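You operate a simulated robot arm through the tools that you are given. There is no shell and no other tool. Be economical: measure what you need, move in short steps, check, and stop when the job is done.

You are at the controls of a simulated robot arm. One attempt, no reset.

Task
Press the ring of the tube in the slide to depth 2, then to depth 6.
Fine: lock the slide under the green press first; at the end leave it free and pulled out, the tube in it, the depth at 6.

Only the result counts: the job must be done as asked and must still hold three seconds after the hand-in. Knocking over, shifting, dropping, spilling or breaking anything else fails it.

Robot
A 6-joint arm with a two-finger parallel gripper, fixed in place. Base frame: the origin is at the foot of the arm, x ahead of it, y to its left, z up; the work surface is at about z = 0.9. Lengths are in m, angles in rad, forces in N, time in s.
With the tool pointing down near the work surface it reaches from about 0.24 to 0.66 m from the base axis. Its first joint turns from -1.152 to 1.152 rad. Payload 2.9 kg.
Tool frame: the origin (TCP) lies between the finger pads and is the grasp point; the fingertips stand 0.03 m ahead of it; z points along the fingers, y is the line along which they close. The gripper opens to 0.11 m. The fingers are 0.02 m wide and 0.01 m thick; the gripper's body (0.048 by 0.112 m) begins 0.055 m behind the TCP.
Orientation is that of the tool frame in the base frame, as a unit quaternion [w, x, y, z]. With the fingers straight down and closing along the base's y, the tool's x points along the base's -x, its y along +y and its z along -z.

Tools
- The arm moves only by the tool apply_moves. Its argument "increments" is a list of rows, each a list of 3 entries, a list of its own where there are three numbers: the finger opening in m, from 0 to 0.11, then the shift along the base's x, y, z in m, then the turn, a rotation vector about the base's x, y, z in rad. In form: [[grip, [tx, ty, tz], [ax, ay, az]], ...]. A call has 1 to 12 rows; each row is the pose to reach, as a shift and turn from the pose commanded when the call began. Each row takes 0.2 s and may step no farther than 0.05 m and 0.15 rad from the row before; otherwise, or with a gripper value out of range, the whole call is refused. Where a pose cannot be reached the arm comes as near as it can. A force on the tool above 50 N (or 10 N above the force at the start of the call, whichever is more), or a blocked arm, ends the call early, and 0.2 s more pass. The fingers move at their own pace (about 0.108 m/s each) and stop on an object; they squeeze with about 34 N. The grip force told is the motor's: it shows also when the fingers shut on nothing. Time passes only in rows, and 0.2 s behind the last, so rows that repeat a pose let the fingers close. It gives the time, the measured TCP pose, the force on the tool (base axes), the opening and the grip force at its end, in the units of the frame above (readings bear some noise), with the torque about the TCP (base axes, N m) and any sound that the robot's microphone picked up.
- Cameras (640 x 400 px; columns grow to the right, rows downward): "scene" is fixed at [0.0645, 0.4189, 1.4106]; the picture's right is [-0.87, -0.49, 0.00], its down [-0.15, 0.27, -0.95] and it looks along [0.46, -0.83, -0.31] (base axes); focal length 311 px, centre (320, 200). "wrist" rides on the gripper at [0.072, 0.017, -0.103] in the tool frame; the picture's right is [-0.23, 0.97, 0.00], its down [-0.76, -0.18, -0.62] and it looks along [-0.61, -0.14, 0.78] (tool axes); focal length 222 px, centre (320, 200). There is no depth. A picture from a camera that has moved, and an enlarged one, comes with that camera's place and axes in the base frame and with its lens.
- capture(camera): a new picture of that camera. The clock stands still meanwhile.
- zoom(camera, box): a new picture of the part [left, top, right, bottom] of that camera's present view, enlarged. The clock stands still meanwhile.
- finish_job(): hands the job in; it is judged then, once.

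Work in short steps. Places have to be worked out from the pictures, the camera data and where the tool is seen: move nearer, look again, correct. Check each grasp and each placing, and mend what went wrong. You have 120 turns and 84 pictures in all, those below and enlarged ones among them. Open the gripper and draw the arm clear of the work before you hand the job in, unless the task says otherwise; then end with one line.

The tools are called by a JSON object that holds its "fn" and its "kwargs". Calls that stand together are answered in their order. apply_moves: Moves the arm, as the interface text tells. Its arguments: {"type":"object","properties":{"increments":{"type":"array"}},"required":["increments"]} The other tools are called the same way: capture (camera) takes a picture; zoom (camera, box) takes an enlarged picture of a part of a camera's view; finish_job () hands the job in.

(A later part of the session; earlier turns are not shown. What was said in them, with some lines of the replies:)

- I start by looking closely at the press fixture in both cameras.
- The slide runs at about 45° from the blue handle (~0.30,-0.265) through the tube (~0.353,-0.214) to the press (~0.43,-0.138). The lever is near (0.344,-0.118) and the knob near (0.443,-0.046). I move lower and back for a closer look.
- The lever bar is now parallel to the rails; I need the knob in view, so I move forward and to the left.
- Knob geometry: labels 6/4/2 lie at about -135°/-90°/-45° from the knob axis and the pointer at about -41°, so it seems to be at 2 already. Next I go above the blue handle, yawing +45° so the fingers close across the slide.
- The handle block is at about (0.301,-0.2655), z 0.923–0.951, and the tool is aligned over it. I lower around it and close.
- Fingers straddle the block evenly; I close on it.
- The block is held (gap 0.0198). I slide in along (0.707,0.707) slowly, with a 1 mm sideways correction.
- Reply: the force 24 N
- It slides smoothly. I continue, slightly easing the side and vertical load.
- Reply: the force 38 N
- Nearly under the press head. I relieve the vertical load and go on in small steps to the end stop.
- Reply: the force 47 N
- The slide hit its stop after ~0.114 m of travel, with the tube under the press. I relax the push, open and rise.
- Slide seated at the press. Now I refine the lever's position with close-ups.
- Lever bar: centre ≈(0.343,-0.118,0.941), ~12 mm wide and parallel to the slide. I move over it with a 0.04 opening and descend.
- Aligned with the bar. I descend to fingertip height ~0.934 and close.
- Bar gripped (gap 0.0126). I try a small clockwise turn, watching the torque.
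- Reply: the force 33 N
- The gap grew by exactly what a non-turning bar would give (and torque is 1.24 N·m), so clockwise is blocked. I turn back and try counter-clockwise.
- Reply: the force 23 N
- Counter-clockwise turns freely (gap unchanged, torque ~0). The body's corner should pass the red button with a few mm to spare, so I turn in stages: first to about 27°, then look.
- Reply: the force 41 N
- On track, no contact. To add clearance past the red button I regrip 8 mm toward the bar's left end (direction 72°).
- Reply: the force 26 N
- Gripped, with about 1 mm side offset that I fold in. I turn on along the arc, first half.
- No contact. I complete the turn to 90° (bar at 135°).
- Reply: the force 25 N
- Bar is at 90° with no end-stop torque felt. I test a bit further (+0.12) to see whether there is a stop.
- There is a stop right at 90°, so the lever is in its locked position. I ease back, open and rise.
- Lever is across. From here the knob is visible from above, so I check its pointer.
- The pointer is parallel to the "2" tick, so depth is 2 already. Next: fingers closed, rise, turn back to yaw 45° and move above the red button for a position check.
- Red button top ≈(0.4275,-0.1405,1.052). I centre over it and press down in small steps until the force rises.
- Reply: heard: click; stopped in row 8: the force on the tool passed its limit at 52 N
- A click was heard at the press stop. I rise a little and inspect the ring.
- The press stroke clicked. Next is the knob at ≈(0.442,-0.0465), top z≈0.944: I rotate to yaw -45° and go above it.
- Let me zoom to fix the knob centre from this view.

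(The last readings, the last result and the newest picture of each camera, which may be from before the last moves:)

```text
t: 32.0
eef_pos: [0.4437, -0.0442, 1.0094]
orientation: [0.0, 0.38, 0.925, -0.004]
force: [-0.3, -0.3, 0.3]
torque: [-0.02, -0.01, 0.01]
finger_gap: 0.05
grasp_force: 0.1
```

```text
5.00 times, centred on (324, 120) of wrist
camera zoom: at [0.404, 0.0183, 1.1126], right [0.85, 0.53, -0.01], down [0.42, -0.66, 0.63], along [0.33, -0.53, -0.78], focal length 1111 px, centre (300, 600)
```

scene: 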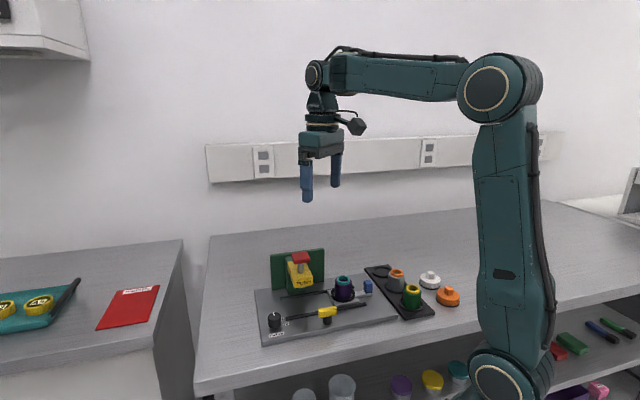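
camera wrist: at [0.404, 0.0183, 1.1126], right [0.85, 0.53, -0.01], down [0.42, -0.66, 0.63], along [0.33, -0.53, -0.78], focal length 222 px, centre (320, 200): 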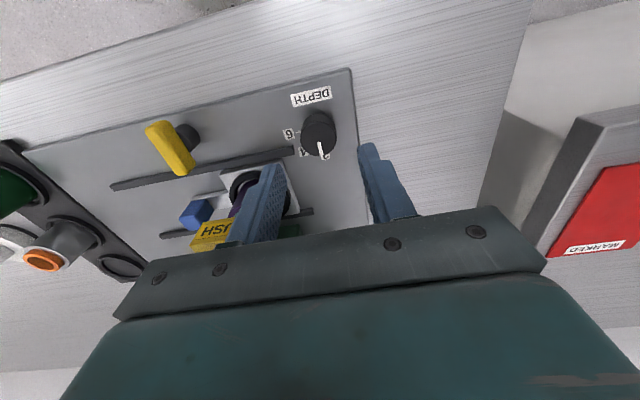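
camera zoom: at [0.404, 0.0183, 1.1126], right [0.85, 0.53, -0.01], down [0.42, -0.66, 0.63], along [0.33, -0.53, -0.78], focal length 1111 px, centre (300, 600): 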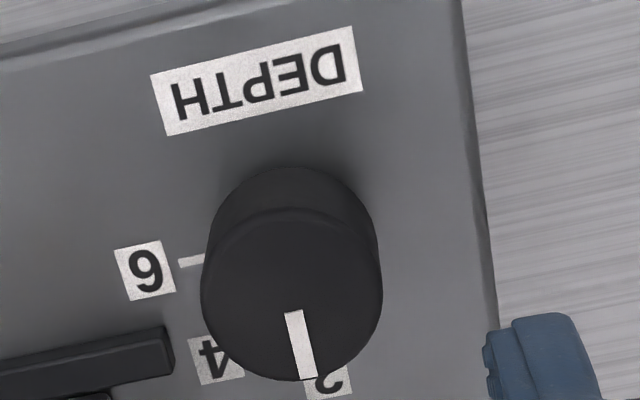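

Knob centre ≈(0.442,-0.045), almost under the TCP. I descend and grip it.

{"fn": "apply_moves", "kwargs": {"increments": [[0.05, [-0.0015, -0.001, -0.025], [0, 0, 0]], [0.05, [-0.0015, -0.001, -0.048], [0, 0, 0]], [0.05, [-0.0015, -0.001, -0.048], [0, 0, 0]], [0.02, [-0.0015, -0.001, -0.048], [0, 0, 0]], [0.0, [-0.0015, -0.001, -0.048], [0, 0, 0]], [0.0, [-0.0015, -0.001, -0.048], [0, 0, 0]]]}}

{"fn": "zoom", "kwargs": {"camera": "wrist", "box": [200, 60, 456, 220]}}

{"fn": "zoom", "kwargs": {"camera": "scene", "box": [220, 230, 380, 330]}}

```text
t: 33.4
eef_pos: [0.4425, -0.0467, 0.9618]
orientation: [0.0, 0.378, 0.926, -0.004]
force: [1.9, 0.0, -3.8]
torque: [-0.01, -0.12, -0.03]
finger_gap: 0.029
grasp_force: 45.2
```

```text
2.50 times, centred on (328, 140) of wrist
camera zoom: at [0.4031, 0.0168, 1.0652], right [0.84, 0.54, -0.01], down [0.42, -0.66, 0.63], along [0.33, -0.53, -0.78], focal length 555 px, centre (300, 350)
```

zoom: 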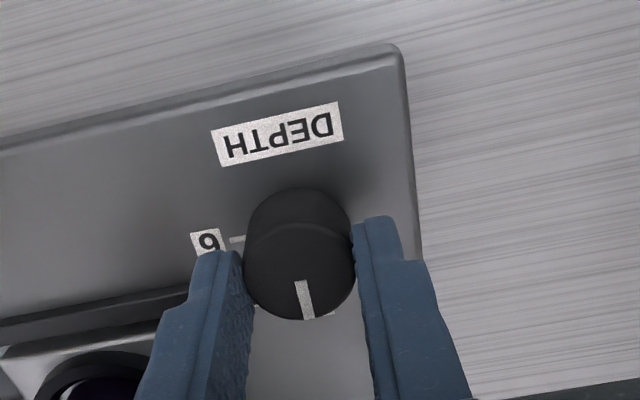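

```text
4.00 times, centred on (300, 280) of scene
camera zoom: at [0.0647, 0.4189, 1.4106], right [-0.87, -0.49, 0.0], down [-0.15, 0.27, -0.95], along [0.46, -0.83, -0.31], focal length 1246 px, centre (400, -120)
```

zoom: 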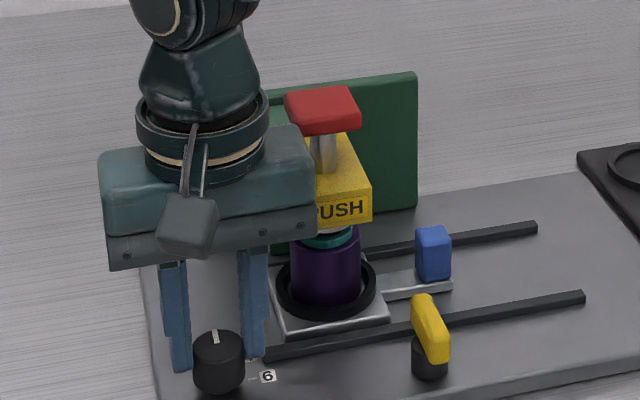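

Knob held centrally. I turn it clockwise (2→6), first half.

{"fn": "apply_moves", "kwargs": {"increments": [[0.0, [0, 0, 0], [0, 0, -0.13]], [0.0, [0, 0, 0], [0, 0, -0.26]], [0.0, [0, 0, 0], [0, 0, -0.39]], [0.0, [0, 0, 0], [0, 0, -0.52]], [0.0, [0, 0, 0], [0, 0, -0.52]]]}}

{"fn": "zoom", "kwargs": {"camera": "wrist", "box": [200, 60, 456, 220]}}

{"fn": "zoom", "kwargs": {"camera": "scene", "box": [220, 230, 380, 330]}}

```text
t: 34.6
eef_pos: [0.4427, -0.0472, 0.9623]
orientation: [-0.001, 0.605, 0.796, -0.004]
force: [7.2, -2.7, -8.0]
torque: [-0.13, -0.25, 0.02]
finger_gap: 0.0294
grasp_force: 45.0
```

```text
2.50 times, centred on (328, 140) of wrist
camera zoom: at [0.4398, 0.0278, 1.0652], right [1.0, 0.04, -0.01], down [0.04, -0.78, 0.63], along [0.02, -0.63, -0.78], focal length 555 px, centre (300, 350)
```

zoom: 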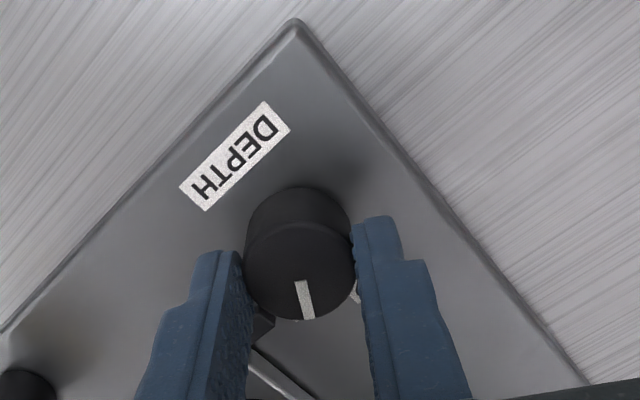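

```text
4.00 times, centred on (300, 280) of scene
camera zoom: at [0.0648, 0.4189, 1.4106], right [-0.87, -0.49, 0.0], down [-0.15, 0.27, -0.95], along [0.46, -0.83, -0.31], focal length 1246 px, centre (400, -120)
```

zoom: 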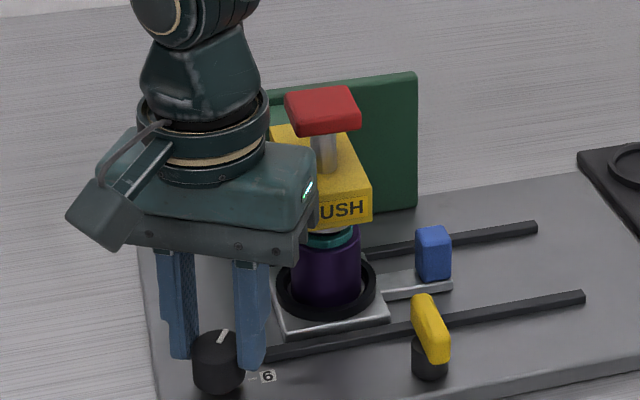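

Knob turns with the fingers. I continue to the full -90°.

{"fn": "apply_moves", "kwargs": {"increments": [[0.0, [0, 0, 0], [0, 0, -0.13]], [0.0, [0, 0, 0], [0, 0, -0.26]], [0.0, [0, 0, 0], [0, 0, -0.39]], [0.0, [0, 0, 0], [0, 0, -0.52]], [0.0, [0, 0, 0], [0, 0, -0.65]], [0.0, [0, 0, 0], [0, 0, -0.78]], [0.0, [0, 0, 0], [0, 0, -0.91]], [0.0, [0, 0, 0], [0, 0, -1.05]], [0.0, [0, 0, 0], [0, 0, -1.05]]]}}

{"fn": "zoom", "kwargs": {"camera": "wrist", "box": [200, 60, 456, 220]}}

{"fn": "zoom", "kwargs": {"camera": "scene", "box": [220, 230, 380, 330]}}

```text
t: 36.6
eef_pos: [0.4419, -0.0467, 0.9618]
orientation: [-0.003, 0.922, 0.387, -0.002]
force: [5.7, 2.6, 3.6]
torque: [0.08, -0.14, 0.0]
finger_gap: 0.0291
grasp_force: 45.1
```

```text
2.50 times, centred on (328, 140) of wrist
camera zoom: at [0.5054, -0.0076, 1.0653], right [0.54, -0.84, -0.01], down [-0.66, -0.42, 0.63], along [-0.53, -0.33, -0.78], focal length 555 px, centre (300, 350)
```

zoom: 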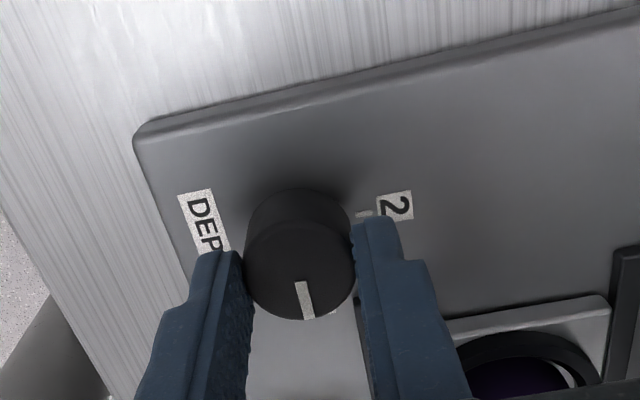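

```text
4.00 times, centred on (300, 280) of scene
camera zoom: at [0.0646, 0.419, 1.4105], right [-0.87, -0.49, 0.0], down [-0.15, 0.27, -0.95], along [0.46, -0.83, -0.31], focal length 1246 px, centre (400, -120)
```

zoom: 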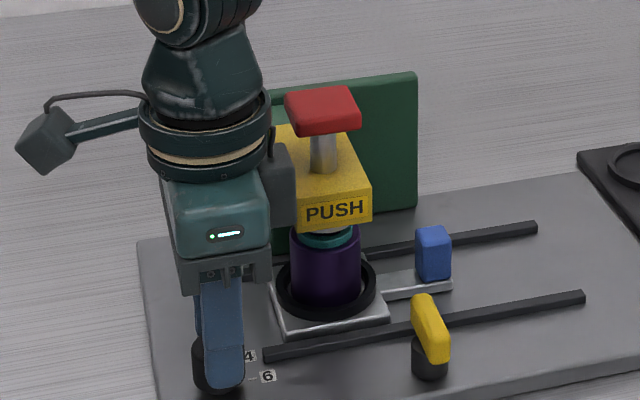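

Turned 90°. I release, rise, and check the pointer against the 6 mark.

{"fn": "apply_moves", "kwargs": {"increments": [[0.02, [0, 0, 0], [0, 0, 0]], [0.05, [0, 0, 0], [0, 0, 0]], [0.05, [0, 0, 0.0], [0, 0, 0]], [0.05, [0, 0, 0.04], [0, 0, 0]], [0.05, [0, 0, 0.08], [0, 0, 0]], [0.05, [0, 0, 0.12], [0, 0, 0]], [0.05, [0, 0, 0.16], [0, 0, 0]], [0.05, [0, 0, 0.16], [0, 0, 0]]]}}

{"fn": "capture", "kwargs": {"camera": "wrist"}}

{"fn": "zoom", "kwargs": {"camera": "scene", "box": [250, 290, 330, 340]}}

```text
t: 38.4
eef_pos: [0.4417, -0.0464, 1.1212]
orientation: [-0.003, 0.922, 0.388, -0.003]
force: [-1.2, 0.1, 0.3]
torque: [-0.03, -0.01, 0.0]
finger_gap: 0.0504
grasp_force: 0.1
```

```text
37 pictures are left
camera wrist: at [0.5061, -0.006, 1.224], right [0.54, -0.84, -0.01], down [-0.65, -0.42, 0.63], along [-0.53, -0.33, -0.78], focal length 222 px, centre (320, 200)
```

wrist: 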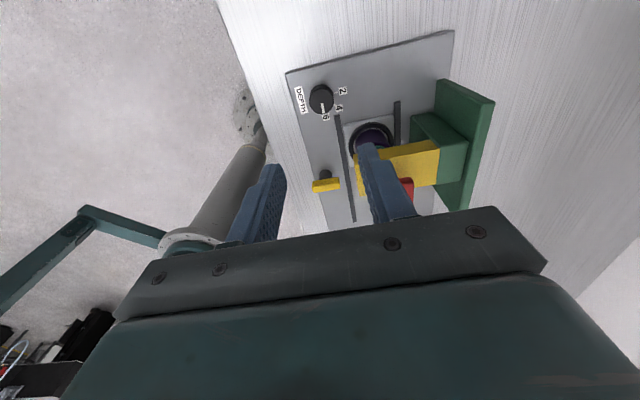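

```text
8.00 times, centred on (290, 315) of scene
camera zoom: at [0.0645, 0.4189, 1.4106], right [-0.87, -0.49, 0.0], down [-0.15, 0.27, -0.95], along [0.46, -0.83, -0.31], focal length 2491 px, centre (560, -720)
```

zoom: 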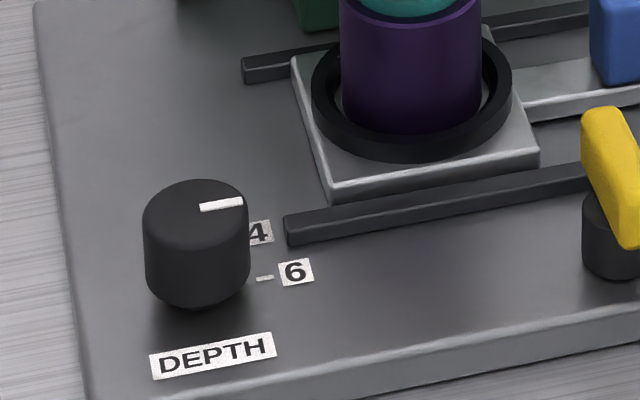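

Pointer is parallel to the 6 tick. I close the fingers, move over the red button and press again.

{"fn": "apply_moves", "kwargs": {"increments": [[0.03, [0, 0, 0.015], [0, 0, 0]], [0.0, [-0.004, -0.03, 0.015], [0, 0, 0]], [0.0, [-0.01, -0.065, 0.015], [0, 0, 0]], [0.0, [-0.0145, -0.0945, 0.01], [0, 0, 0]], [0.0, [-0.0145, -0.0945, -0.02], [0, 0, 0]], [0.0, [-0.0145, -0.0945, -0.034], [0, 0, 0]], [0.0, [-0.0145, -0.0945, -0.034], [0, 0, 0]]]}}

{"fn": "zoom", "kwargs": {"camera": "scene", "box": [260, 220, 356, 280]}}

```text
t: 40.0
eef_pos: [0.4276, -0.1405, 1.0873]
orientation: [-0.002, 0.922, 0.387, -0.003]
force: [-0.3, -0.1, 0.5]
torque: [-0.01, 0.01, -0.01]
finger_gap: 0.0001
grasp_force: 33.9
```

```text
6.67 times, centred on (308, 250) of scene
camera zoom: at [0.0646, 0.4189, 1.4106], right [-0.87, -0.49, 0.0], down [-0.15, 0.27, -0.95], along [0.46, -0.83, -0.31], focal length 2076 px, centre (400, -133)
```

zoom: 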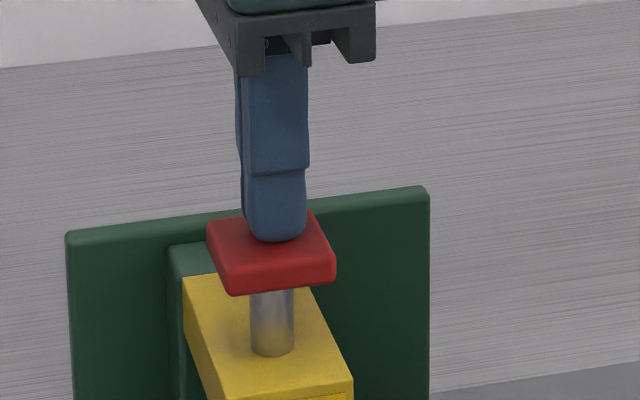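

Centred just above the button. I press in 2 mm steps.

{"fn": "apply_moves", "kwargs": {"increments": [[0.0, [0, 0, -0.003], [0, 0, 0]], [0.0, [0, 0, -0.006], [0, 0, 0]], [0.0, [0, 0, -0.008], [0, 0, 0]], [0.0, [0, 0, -0.01], [0, 0, 0]], [0.0, [0, 0, -0.012], [0, 0, 0]], [0.0, [0, 0, -0.014], [0, 0, 0]], [0.0, [0, 0, -0.016], [0, 0, 0]], [0.0, [0, 0, -0.018], [0, 0, 0]], [0.0, [0, 0, -0.02], [0, 0, 0]], [0.0, [0, 0, -0.022], [0, 0, 0]], [0.0, [0, 0, -0.024], [0, 0, 0]], [0.0, [0, 0, -0.026], [0, 0, 0]]]}}

{"fn": "zoom", "kwargs": {"camera": "scene", "box": [280, 250, 328, 310]}}

```text
t: 41.7
eef_pos: [0.4274, -0.1411, 1.0752]
orientation: [-0.001, 0.922, 0.388, 0.0]
force: [-2.9, 2.4, 6.7]
torque: [0.05, 0.13, -0.06]
finger_gap: 0.0001
grasp_force: 34.0
heard: click
stopped in row 8: the force on the tool passed its limit at 52 N (the readings are from after the stop); the commanded pose is now the measured one
```

```text
6.67 times, centred on (304, 280) of scene
camera zoom: at [0.0644, 0.419, 1.4106], right [-0.87, -0.49, 0.0], down [-0.15, 0.27, -0.95], along [0.46, -0.83, -0.31], focal length 2076 px, centre (427, -333)
```

zoom: 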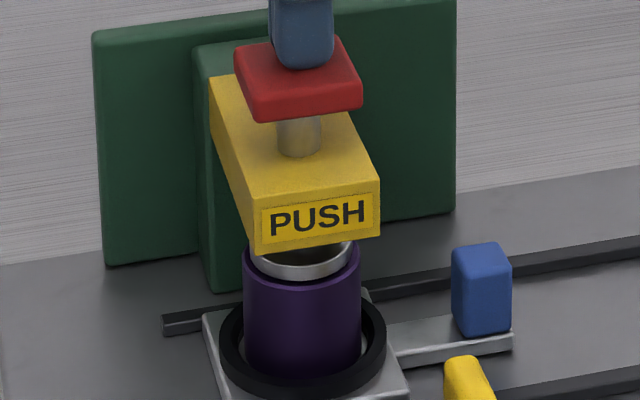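

Second stroke went 4 mm deeper (1.0792→1.0752), i.e. 2→6, with a click, and the ring is now sunk in the tube. I rise, rotate to yaw -45° and go above the lever to unlock it.

{"fn": "apply_moves", "kwargs": {"increments": [[0.0, [0, 0, 0.03], [0, 0, 0]], [0.0, [0, 0, 0.065], [0, 0, 0.14]], [0.0, [-0.01, 0.003, 0.065], [0, 0, 0.28]], [0.02, [-0.02, 0.006, 0.065], [0, 0, 0.42]], [0.035, [-0.03, 0.01, 0.065], [0, 0, 0.56]], [0.035, [-0.04, 0.013, 0.065], [0, 0, 0.7]], [0.035, [-0.05, 0.016, 0.065], [0, 0, 0.84]], [0.035, [-0.06, 0.02, 0.06], [0, 0, 0.98]], [0.035, [-0.07, 0.024, 0.04], [0, 0, 1.12]], [0.035, [-0.08, 0.027, 0.02], [0, 0, 1.26]], [0.035, [-0.088, 0.029, 0.0], [0, 0, 1.4]], [0.035, [-0.0895, 0.0295, -0.03], [0, 0, 1.54]]]}}

{"fn": "apply_moves", "kwargs": {"increments": [[0.035, [0.0, 0.0, -0.04], [0, 0, 0.03]], [0.035, [0.0, 0.0, -0.05], [0, 0, 0.03]], [0.035, [0.0, 0.0, -0.05], [0, 0, 0.03]]]}}

{"fn": "zoom", "kwargs": {"camera": "wrist", "box": [200, 60, 456, 220]}}

{"fn": "zoom", "kwargs": {"camera": "scene", "box": [240, 220, 400, 320]}}

```text
t: 44.3
eef_pos: [0.3395, -0.1115, 1.0476]
orientation: [0.0, 0.39, 0.921, 0.001]
force: [0.4, 0.6, -1.3]
torque: [-0.02, 0.02, 0.02]
finger_gap: 0.0348
grasp_force: 0.1
```

```text
t: 45.1
eef_pos: [0.3369, -0.1138, 0.9962]
orientation: [0.0, 0.377, 0.926, 0.0]
force: [-0.1, 0.0, -0.4]
torque: [0.01, 0.01, -0.03]
finger_gap: 0.0347
grasp_force: 0.1
```

```text
2.50 times, centred on (328, 140) of wrist
camera zoom: at [0.2992, -0.0507, 1.1006], right [0.84, 0.54, 0.0], down [0.42, -0.66, 0.62], along [0.34, -0.52, -0.78], focal length 555 px, centre (300, 350)
```

zoom: 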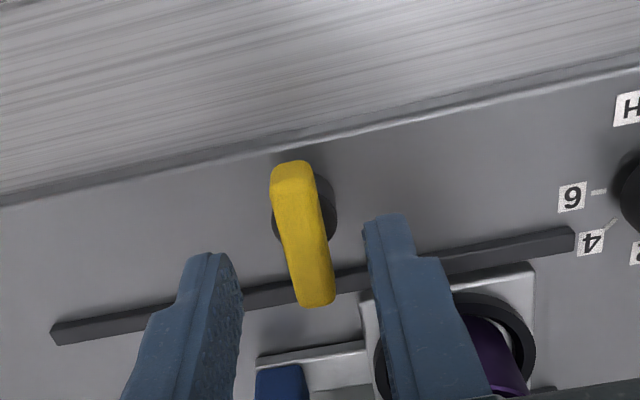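

```text
4.00 times, centred on (320, 270) of scene
camera zoom: at [0.0646, 0.4189, 1.4106], right [-0.87, -0.49, 0.0], down [-0.15, 0.27, -0.95], along [0.46, -0.83, -0.31], focal length 1246 px, centre (320, -80)
```

zoom: 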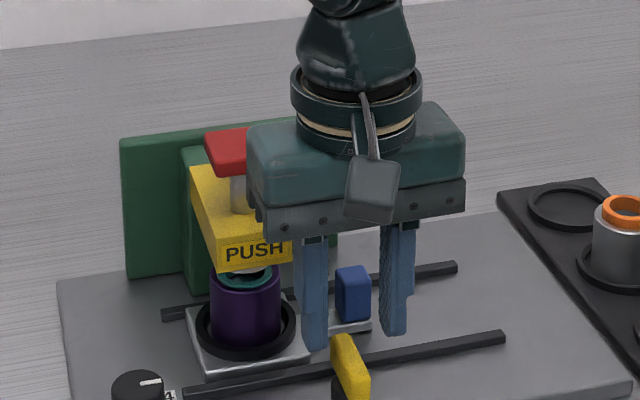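

Aligned 8 mm toward the bar's outer end. I descend and grip.

{"fn": "apply_moves", "kwargs": {"increments": [[0.035, [0, 0, -0.015], [0, 0, 0]], [0.035, [0, 0, -0.029], [0, 0, 0]], [0.035, [0, 0, -0.029], [0, 0, 0]], [0.0, [0, 0, -0.029], [0, 0, 0]], [0.0, [0, 0, -0.029], [0, 0, 0]]]}}

```text
t: 46.3
eef_pos: [0.3379, -0.1132, 0.9676]
orientation: [0.0, 0.378, 0.926, 0.0]
force: [-1.0, -1.6, -3.0]
torque: [-0.34, -0.29, -0.53]
finger_gap: 0.0126
grasp_force: 44.6
```

Clean grip. I turn clockwise along the arc toward the free position.

{"fn": "apply_moves", "kwargs": {"increments": [[0.0, [0.0008, 0.0007, 0], [0, 0, -0.14]], [0.0, [0.0017, 0.0013, 0], [0, 0, -0.28]], [0.0, [0.0026, 0.0017, 0], [0, 0, -0.42]], [0.0, [0.0036, 0.002, 0], [0, 0, -0.56]], [0.0, [0.0036, 0.002, 0], [0, 0, -0.56]]]}}

{"fn": "zoom", "kwargs": {"camera": "scene", "box": [240, 220, 400, 320]}}

```text
t: 47.5
eef_pos: [0.3424, -0.1097, 0.9676]
orientation: [-0.001, 0.62, 0.785, 0.0]
force: [-13.5, -11.4, 27.5]
torque: [0.59, 0.58, -0.13]
finger_gap: 0.0129
grasp_force: 44.8
```

```text
4.00 times, centred on (320, 270) of scene
camera zoom: at [0.0639, 0.4187, 1.4107], right [-0.87, -0.49, 0.0], down [-0.15, 0.27, -0.95], along [0.46, -0.83, -0.31], focal length 1246 px, centre (320, -80)
```

zoom: 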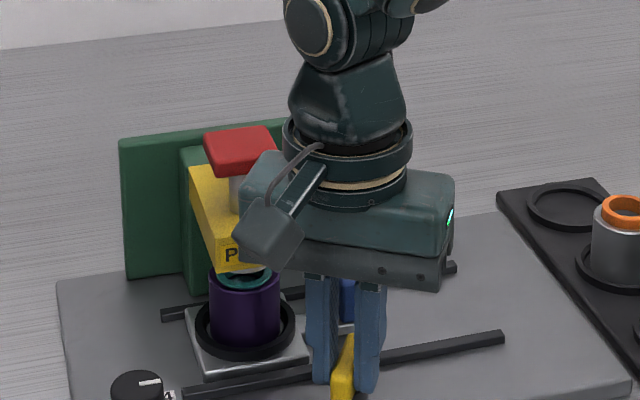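

Turning well; continue to ~27° from free.

{"fn": "apply_moves", "kwargs": {"increments": [[0.0, [0.0004, 0.0, 0.0002], [0, 0, -0.14]], [0.0, [0.0015, 0.0, 0.0002], [0, 0, -0.28]], [0.0, [0.0025, -0.0001, 0.0002], [0, 0, -0.42]], [0.0, [0.0034, -0.0004, 0.0002], [0, 0, -0.54]], [0.0, [0.0034, -0.0004, 0.0002], [0, 0, -0.54]]]}}

```text
t: 48.7
eef_pos: [0.3467, -0.1096, 0.9674]
orientation: [0.0, 0.806, 0.592, 0.002]
force: [-11.1, -2.4, 40.0]
torque: [-0.32, 0.51, -0.1]
finger_gap: 0.0128
grasp_force: 45.0
```

I regrip toward the other half of the bar to keep clear of the button for the last part.

{"fn": "apply_moves", "kwargs": {"increments": [[0.02, [0, 0, 0.0005], [0, 0, 0]], [0.025, [-0.002, -0.006, 0.0005], [0, 0, 0]], [0.025, [-0.0042, -0.0124, 0.0005], [0, 0, 0]], [0.0, [-0.0042, -0.0124, 0.0005], [0, 0, 0]], [0.0, [-0.0042, -0.0124, 0.0005], [0, 0, 0]]]}}

```text
t: 49.9
eef_pos: [0.3423, -0.1214, 0.9663]
orientation: [-0.001, 0.805, 0.593, 0.001]
force: [7.8, 1.2, -9.3]
torque: [0.1, -0.19, -0.01]
finger_gap: 0.0129
grasp_force: 45.2
```

Gripped; I finish the turn to the parallel position and slightly beyond to feel the stop.

{"fn": "apply_moves", "kwargs": {"increments": [[0.0, [-0.0004, 0.0002, 0], [0, 0, -0.12]], [0.0, [-0.0008, 0.0005, 0], [0, 0, -0.24]], [0.0, [-0.0012, 0.0009, 0], [0, 0, -0.36]], [0.0, [-0.0016, 0.0013, 0], [0, 0, -0.47]], [0.0, [-0.0018, 0.0015, 0], [0, 0, -0.55]], [0.0, [-0.0018, 0.0015, 0], [0, 0, -0.55]]]}}

{"fn": "zoom", "kwargs": {"camera": "scene", "box": [240, 220, 400, 320]}}

```text
t: 51.3
eef_pos: [0.3408, -0.1214, 0.9668]
orientation: [0.0, 0.936, 0.351, 0.0]
force: [8.9, -1.0, -13.4]
torque: [-0.42, 0.17, 1.09]
finger_gap: 0.0137
grasp_force: 45.4
```

```text
4.00 times, centred on (320, 270) of scene
camera zoom: at [0.0649, 0.4189, 1.4106], right [-0.87, -0.49, 0.0], down [-0.15, 0.27, -0.95], along [0.46, -0.83, -0.31], focal length 1246 px, centre (320, -80)
```

zoom: 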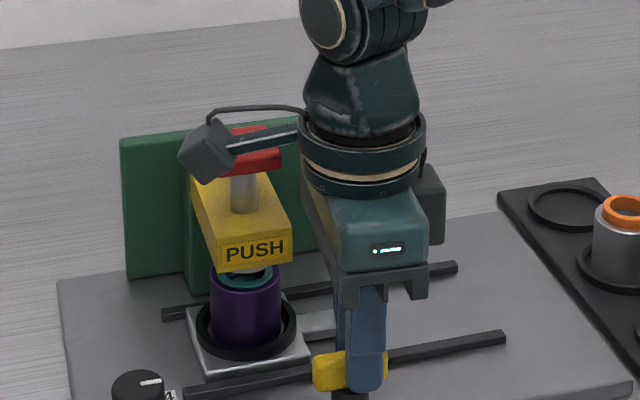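

Stop felt at the free position. I ease back, release, rise and begin rotating toward yaw +45° (camera away from the press) for the handle.

{"fn": "apply_moves", "kwargs": {"increments": [[0.0, [0.0, 0.0, 0], [0, 0, 0.07]], [0.02, [0, 0, 0], [0, 0, 0.08]], [0.035, [0, 0, 0], [0, 0, 0.08]], [0.035, [0, 0, 0.03], [0, 0, 0.08]], [0.035, [0, 0, 0.07], [0, 0, 0.08]], [0.035, [0, 0, 0.11], [0, 0, 0.08]], [0.035, [-0.01, 0, 0.14], [0, 0, 0.22]], [0.035, [-0.02, 0, 0.15], [0, 0, 0.36]], [0.035, [-0.03, 0, 0.15], [0, 0, 0.5]], [0.035, [-0.04, 0, 0.15], [0, 0, 0.64]], [0.035, [-0.04, -0.01, 0.15], [0, 0, 0.78]], [0.035, [-0.04, -0.02, 0.15], [0, 0, 0.92]]]}}

{"fn": "zoom", "kwargs": {"camera": "scene", "box": [240, 240, 400, 340]}}

```text
t: 53.9
eef_pos: [0.2987, -0.1414, 1.1168]
orientation: [0.001, 0.682, 0.731, -0.001]
force: [0.0, -0.2, -0.6]
torque: [0.0, 0.02, 0.01]
finger_gap: 0.035
grasp_force: 0.1
```

```text
4.00 times, centred on (320, 290) of scene
camera zoom: at [0.0645, 0.4189, 1.4106], right [-0.87, -0.49, 0.0], down [-0.15, 0.27, -0.95], along [0.46, -0.83, -0.31], focal length 1246 px, centre (320, -160)
```

zoom: 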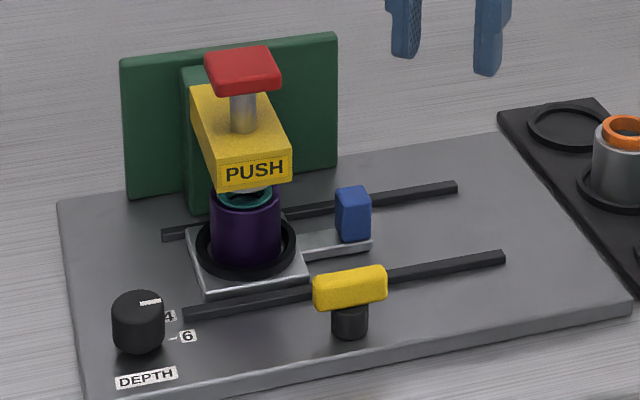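

Lever is back parallel. I complete the rotation to yaw +45° and move above the handle (~0.381,-0.185).

{"fn": "apply_moves", "kwargs": {"increments": [[0.05, [0, 0, 0], [0, 0, 0.145]], [0.05, [0, 0, 0], [0, 0, 0.29]], [0.05, [0, 0, 0], [0, 0, 0.435]], [0.05, [0, 0, 0], [0, 0, 0.58]], [0.05, [0, 0, 0], [0, 0, 0.725]], [0.05, [0, 0, 0], [0, 0, 0.87]], [0.05, [0, 0, 0], [0, 0, 1.015]], [0.05, [0, -0.01, 0], [0, 0, 1.16]], [0.05, [0, -0.02, 0], [0, 0, 1.305]], [0.05, [0.01, -0.03, 0], [0, 0, 1.45]], [0.05, [0.02, -0.04, 0], [0, 0, 1.595]], [0.05, [0.03, -0.0435, 0], [0, 0, 1.74]]]}}

{"fn": "apply_moves", "kwargs": {"increments": [[0.05, [0.01, 0, 0], [0, 0, 0.14]], [0.05, [0.03, 0, 0], [0, 0, 0.28]], [0.05, [0.04, 0, 0], [0, 0, 0.42]], [0.05, [0.051, 0, -0.02], [0, 0, 0.545]], [0.05, [0.051, 0, -0.06], [0, 0, 0.545]], [0.05, [0.051, 0, -0.09], [0, 0, 0.545]], [0.05, [0.051, 0, -0.09], [0, 0, 0.545]]]}}

{"fn": "zoom", "kwargs": {"camera": "wrist", "box": [200, 60, 456, 220]}}

{"fn": "zoom", "kwargs": {"camera": "scene", "box": [240, 220, 400, 320]}}

```text
t: 56.5
eef_pos: [0.3307, -0.1864, 1.1161]
orientation: [0.0, -0.119, 0.993, 0.0]
force: [-0.5, -0.4, 0.7]
torque: [0.01, -0.02, -0.01]
finger_gap: 0.0501
grasp_force: 0.0
```

```text
t: 58.1
eef_pos: [0.3822, -0.1839, 1.0279]
orientation: [0.001, -0.381, 0.925, 0.0]
force: [0.9, -0.4, 0.3]
torque: [0.01, -0.02, 0.02]
finger_gap: 0.0498
grasp_force: 0.1
```

```text
2.50 times, centred on (328, 140) of wrist
camera zoom: at [0.3192, -0.2225, 1.1319], right [-0.52, 0.85, 0.0], down [0.67, 0.41, 0.62], along [0.53, 0.33, -0.78], focal length 555 px, centre (300, 350)
```

zoom: 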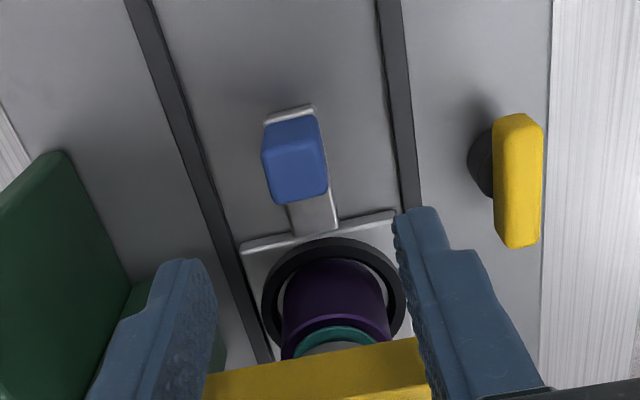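

```text
4.00 times, centred on (320, 270) of scene
camera zoom: at [0.0646, 0.4189, 1.4106], right [-0.87, -0.49, 0.0], down [-0.15, 0.27, -0.95], along [0.46, -0.83, -0.31], focal length 1246 px, centre (320, -80)
```

zoom: 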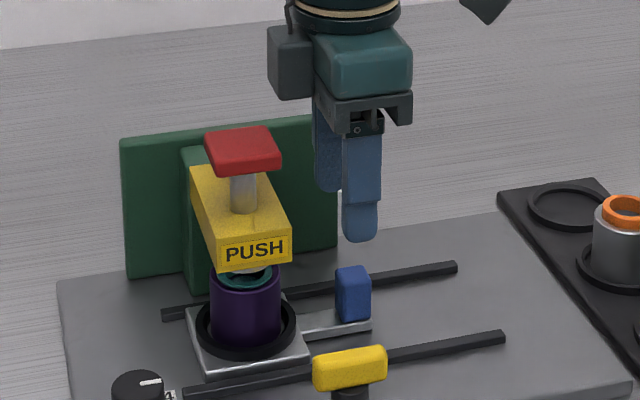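

Handle ≈(0.379,-0.187), nearly beneath. I descend and grip as before.

{"fn": "apply_moves", "kwargs": {"increments": [[0.05, [-0.0015, -0.0015, -0.035], [0, 0, 0]], [0.05, [-0.0015, -0.0015, -0.068], [0, 0, 0]], [0.05, [-0.0015, -0.0015, -0.068], [0, 0, 0]], [0.02, [-0.0015, -0.0015, -0.068], [0, 0, 0]], [0.0, [-0.0015, -0.0015, -0.068], [0, 0, 0]], [0.0, [-0.0015, -0.0015, -0.068], [0, 0, 0]]]}}

```text
t: 59.5
eef_pos: [0.38, -0.1872, 0.9584]
orientation: [-0.001, -0.382, 0.924, 0.002]
force: [-6.3, 5.8, -1.4]
torque: [0.27, -0.22, 0.26]
finger_gap: 0.02
grasp_force: 44.7
```

Held. I pull the slide out slowly.

{"fn": "apply_moves", "kwargs": {"increments": [[0.0, [-0.0053, -0.0047, 0], [0, 0, 0]], [0.0, [-0.0123, -0.0117, 0], [0, 0, 0]], [0.0, [-0.0193, -0.0187, 0], [0, 0, 0]], [0.0, [-0.0263, -0.0257, 0], [0, 0, 0]], [0.0, [-0.0333, -0.0327, 0], [0, 0, 0]], [0.0, [-0.0403, -0.0397, 0], [0, 0, 0]], [0.0, [-0.0403, -0.0397, 0], [0, 0, 0]]]}}

{"fn": "zoom", "kwargs": {"camera": "scene", "box": [240, 220, 400, 320]}}

```text
t: 61.1
eef_pos: [0.3386, -0.2263, 0.958]
orientation: [0.0, -0.381, 0.925, -0.001]
force: [5.6, -3.0, -32.5]
torque: [0.12, -0.32, 0.25]
finger_gap: 0.0196
grasp_force: 45.1
```

```text
4.00 times, centred on (320, 270) of scene
camera zoom: at [0.065, 0.4186, 1.4107], right [-0.87, -0.49, 0.0], down [-0.15, 0.27, -0.95], along [0.46, -0.83, -0.31], focal length 1246 px, centre (320, -80)
```

zoom: 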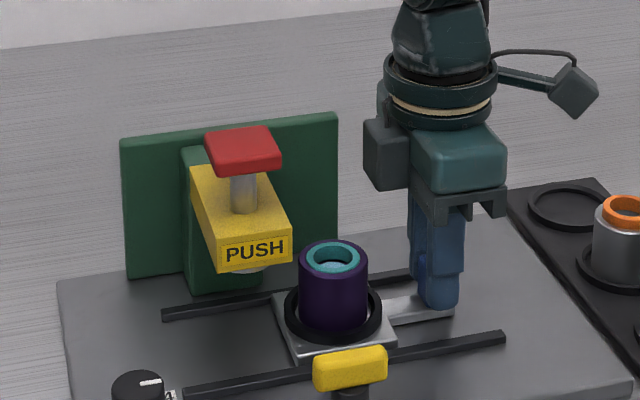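

The slide comes out with the tube and the sunk ring. I ease the vertical load and pull the rest.

{"fn": "apply_moves", "kwargs": {"increments": [[0.0, [0, 0, -0.0003], [0, 0, 0]], [0.0, [-0.007, -0.007, -0.0003], [0, 0, 0]], [0.0, [-0.014, -0.014, -0.0003], [0, 0, 0]], [0.0, [-0.021, -0.021, -0.0003], [0, 0, 0]], [0.0, [-0.028, -0.028, -0.0003], [0, 0, 0]], [0.0, [-0.033, -0.033, -0.0003], [0, 0, 0]], [0.0, [-0.037, -0.037, -0.0003], [0, 0, 0]], [0.0, [-0.039, -0.039, -0.0003], [0, 0, 0]], [0.0, [-0.041, -0.041, -0.0003], [0, 0, 0]]]}}

{"fn": "zoom", "kwargs": {"camera": "scene", "box": [240, 220, 400, 320]}}

```text
t: 63.1
eef_pos: [0.3005, -0.2634, 0.9588]
orientation: [0.002, -0.386, 0.923, 0.001]
force: [30.5, 11.9, -23.6]
torque: [0.45, -0.33, -0.29]
finger_gap: 0.0198
grasp_force: 45.6
```

```text
4.00 times, centred on (320, 270) of scene
camera zoom: at [0.0656, 0.4191, 1.4105], right [-0.87, -0.49, 0.0], down [-0.15, 0.27, -0.95], along [0.46, -0.83, -0.31], focal length 1246 px, centre (320, -80)
```

zoom: 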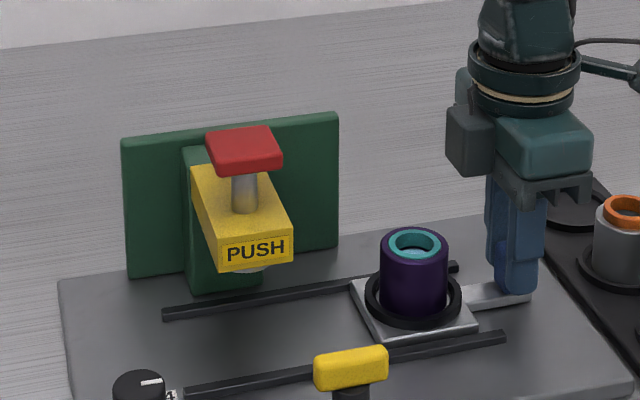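

The outer stop is reached (force along the slide). I relax, open and lift straight away.

{"fn": "apply_moves", "kwargs": {"increments": [[0.0, [0.0015, 0.001, 0], [0, 0, 0]], [0.025, [0.0015, 0.001, 0], [0, 0, 0]], [0.05, [0.0015, 0.001, 0], [0, 0, 0]], [0.05, [0.0015, 0.001, 0.0], [0, 0, 0]], [0.05, [0.0, 0.0, 0.04], [0, 0, 0]], [0.05, [0.0, 0.0, 0.08], [0, 0, 0]], [0.05, [0.0, 0.0, 0.12], [0, 0, 0]], [0.05, [0.0, 0.0, 0.16], [0, 0, 0]], [0.05, [0, 0, 0.2], [0, 0, 0]], [0.05, [0, 0, 0.2], [0, 0, 0]]]}}

{"fn": "capture", "kwargs": {"camera": "scene"}}

{"fn": "zoom", "kwargs": {"camera": "scene", "box": [240, 240, 400, 340]}}

{"fn": "zoom", "kwargs": {"camera": "wrist", "box": [200, 60, 456, 220]}}

```text
t: 65.3
eef_pos: [0.2967, -0.2665, 1.1583]
orientation: [0.0, -0.381, 0.924, -0.001]
force: [0.3, -0.1, 0.1]
torque: [0.0, 0.03, -0.04]
finger_gap: 0.0501
grasp_force: 0.0
```

```text
24 pictures are left
```

scene: 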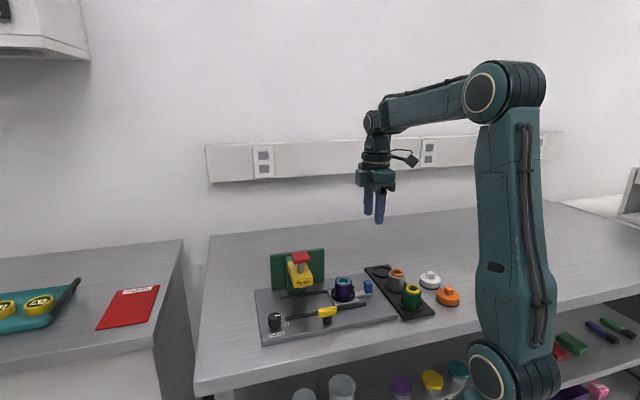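

```text
4.00 times, centred on (320, 290) of scene
camera zoom: at [0.0645, 0.4189, 1.4106], right [-0.87, -0.49, 0.0], down [-0.15, 0.27, -0.95], along [0.46, -0.83, -0.31], focal length 1246 px, centre (320, -160)
```

zoom: 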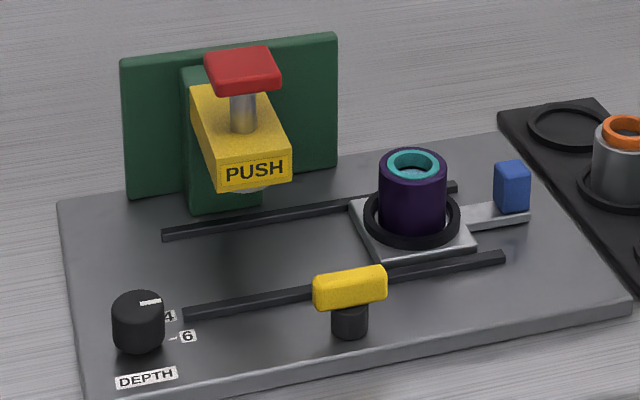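

```text
2.50 times, centred on (328, 140) of wrist
camera zoom: at [0.2342, -0.3058, 1.2629], right [-0.52, 0.85, 0.0], down [0.67, 0.41, 0.62], along [0.53, 0.33, -0.78], focal length 555 px, centre (300, 350)
```

zoom: 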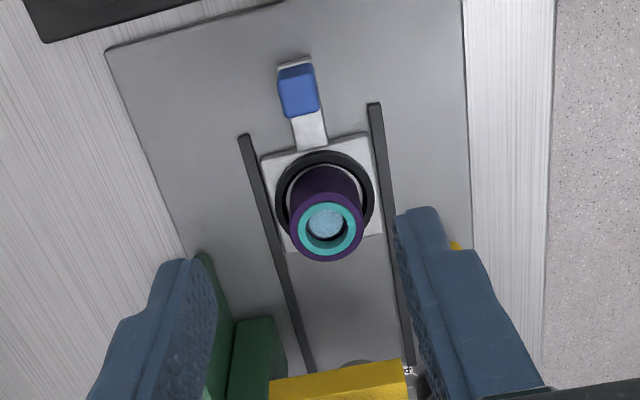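

The slide is out and free, the tube stands in it with the ring pressed in, the knob is at 6 and the arm is clear, so I hand the job in.

{"fn": "finish_job", "kwargs": {}}

```text
The job is handed in.
```

The ring was pressed to depth 2 and then to depth 6 with the slide locked under the press. The slide is now unlocked and pulled out with the tube in it, the depth knob is at 6, and the arm is clear. Each press gave a click, and the second went 4 mm deeper than the first.
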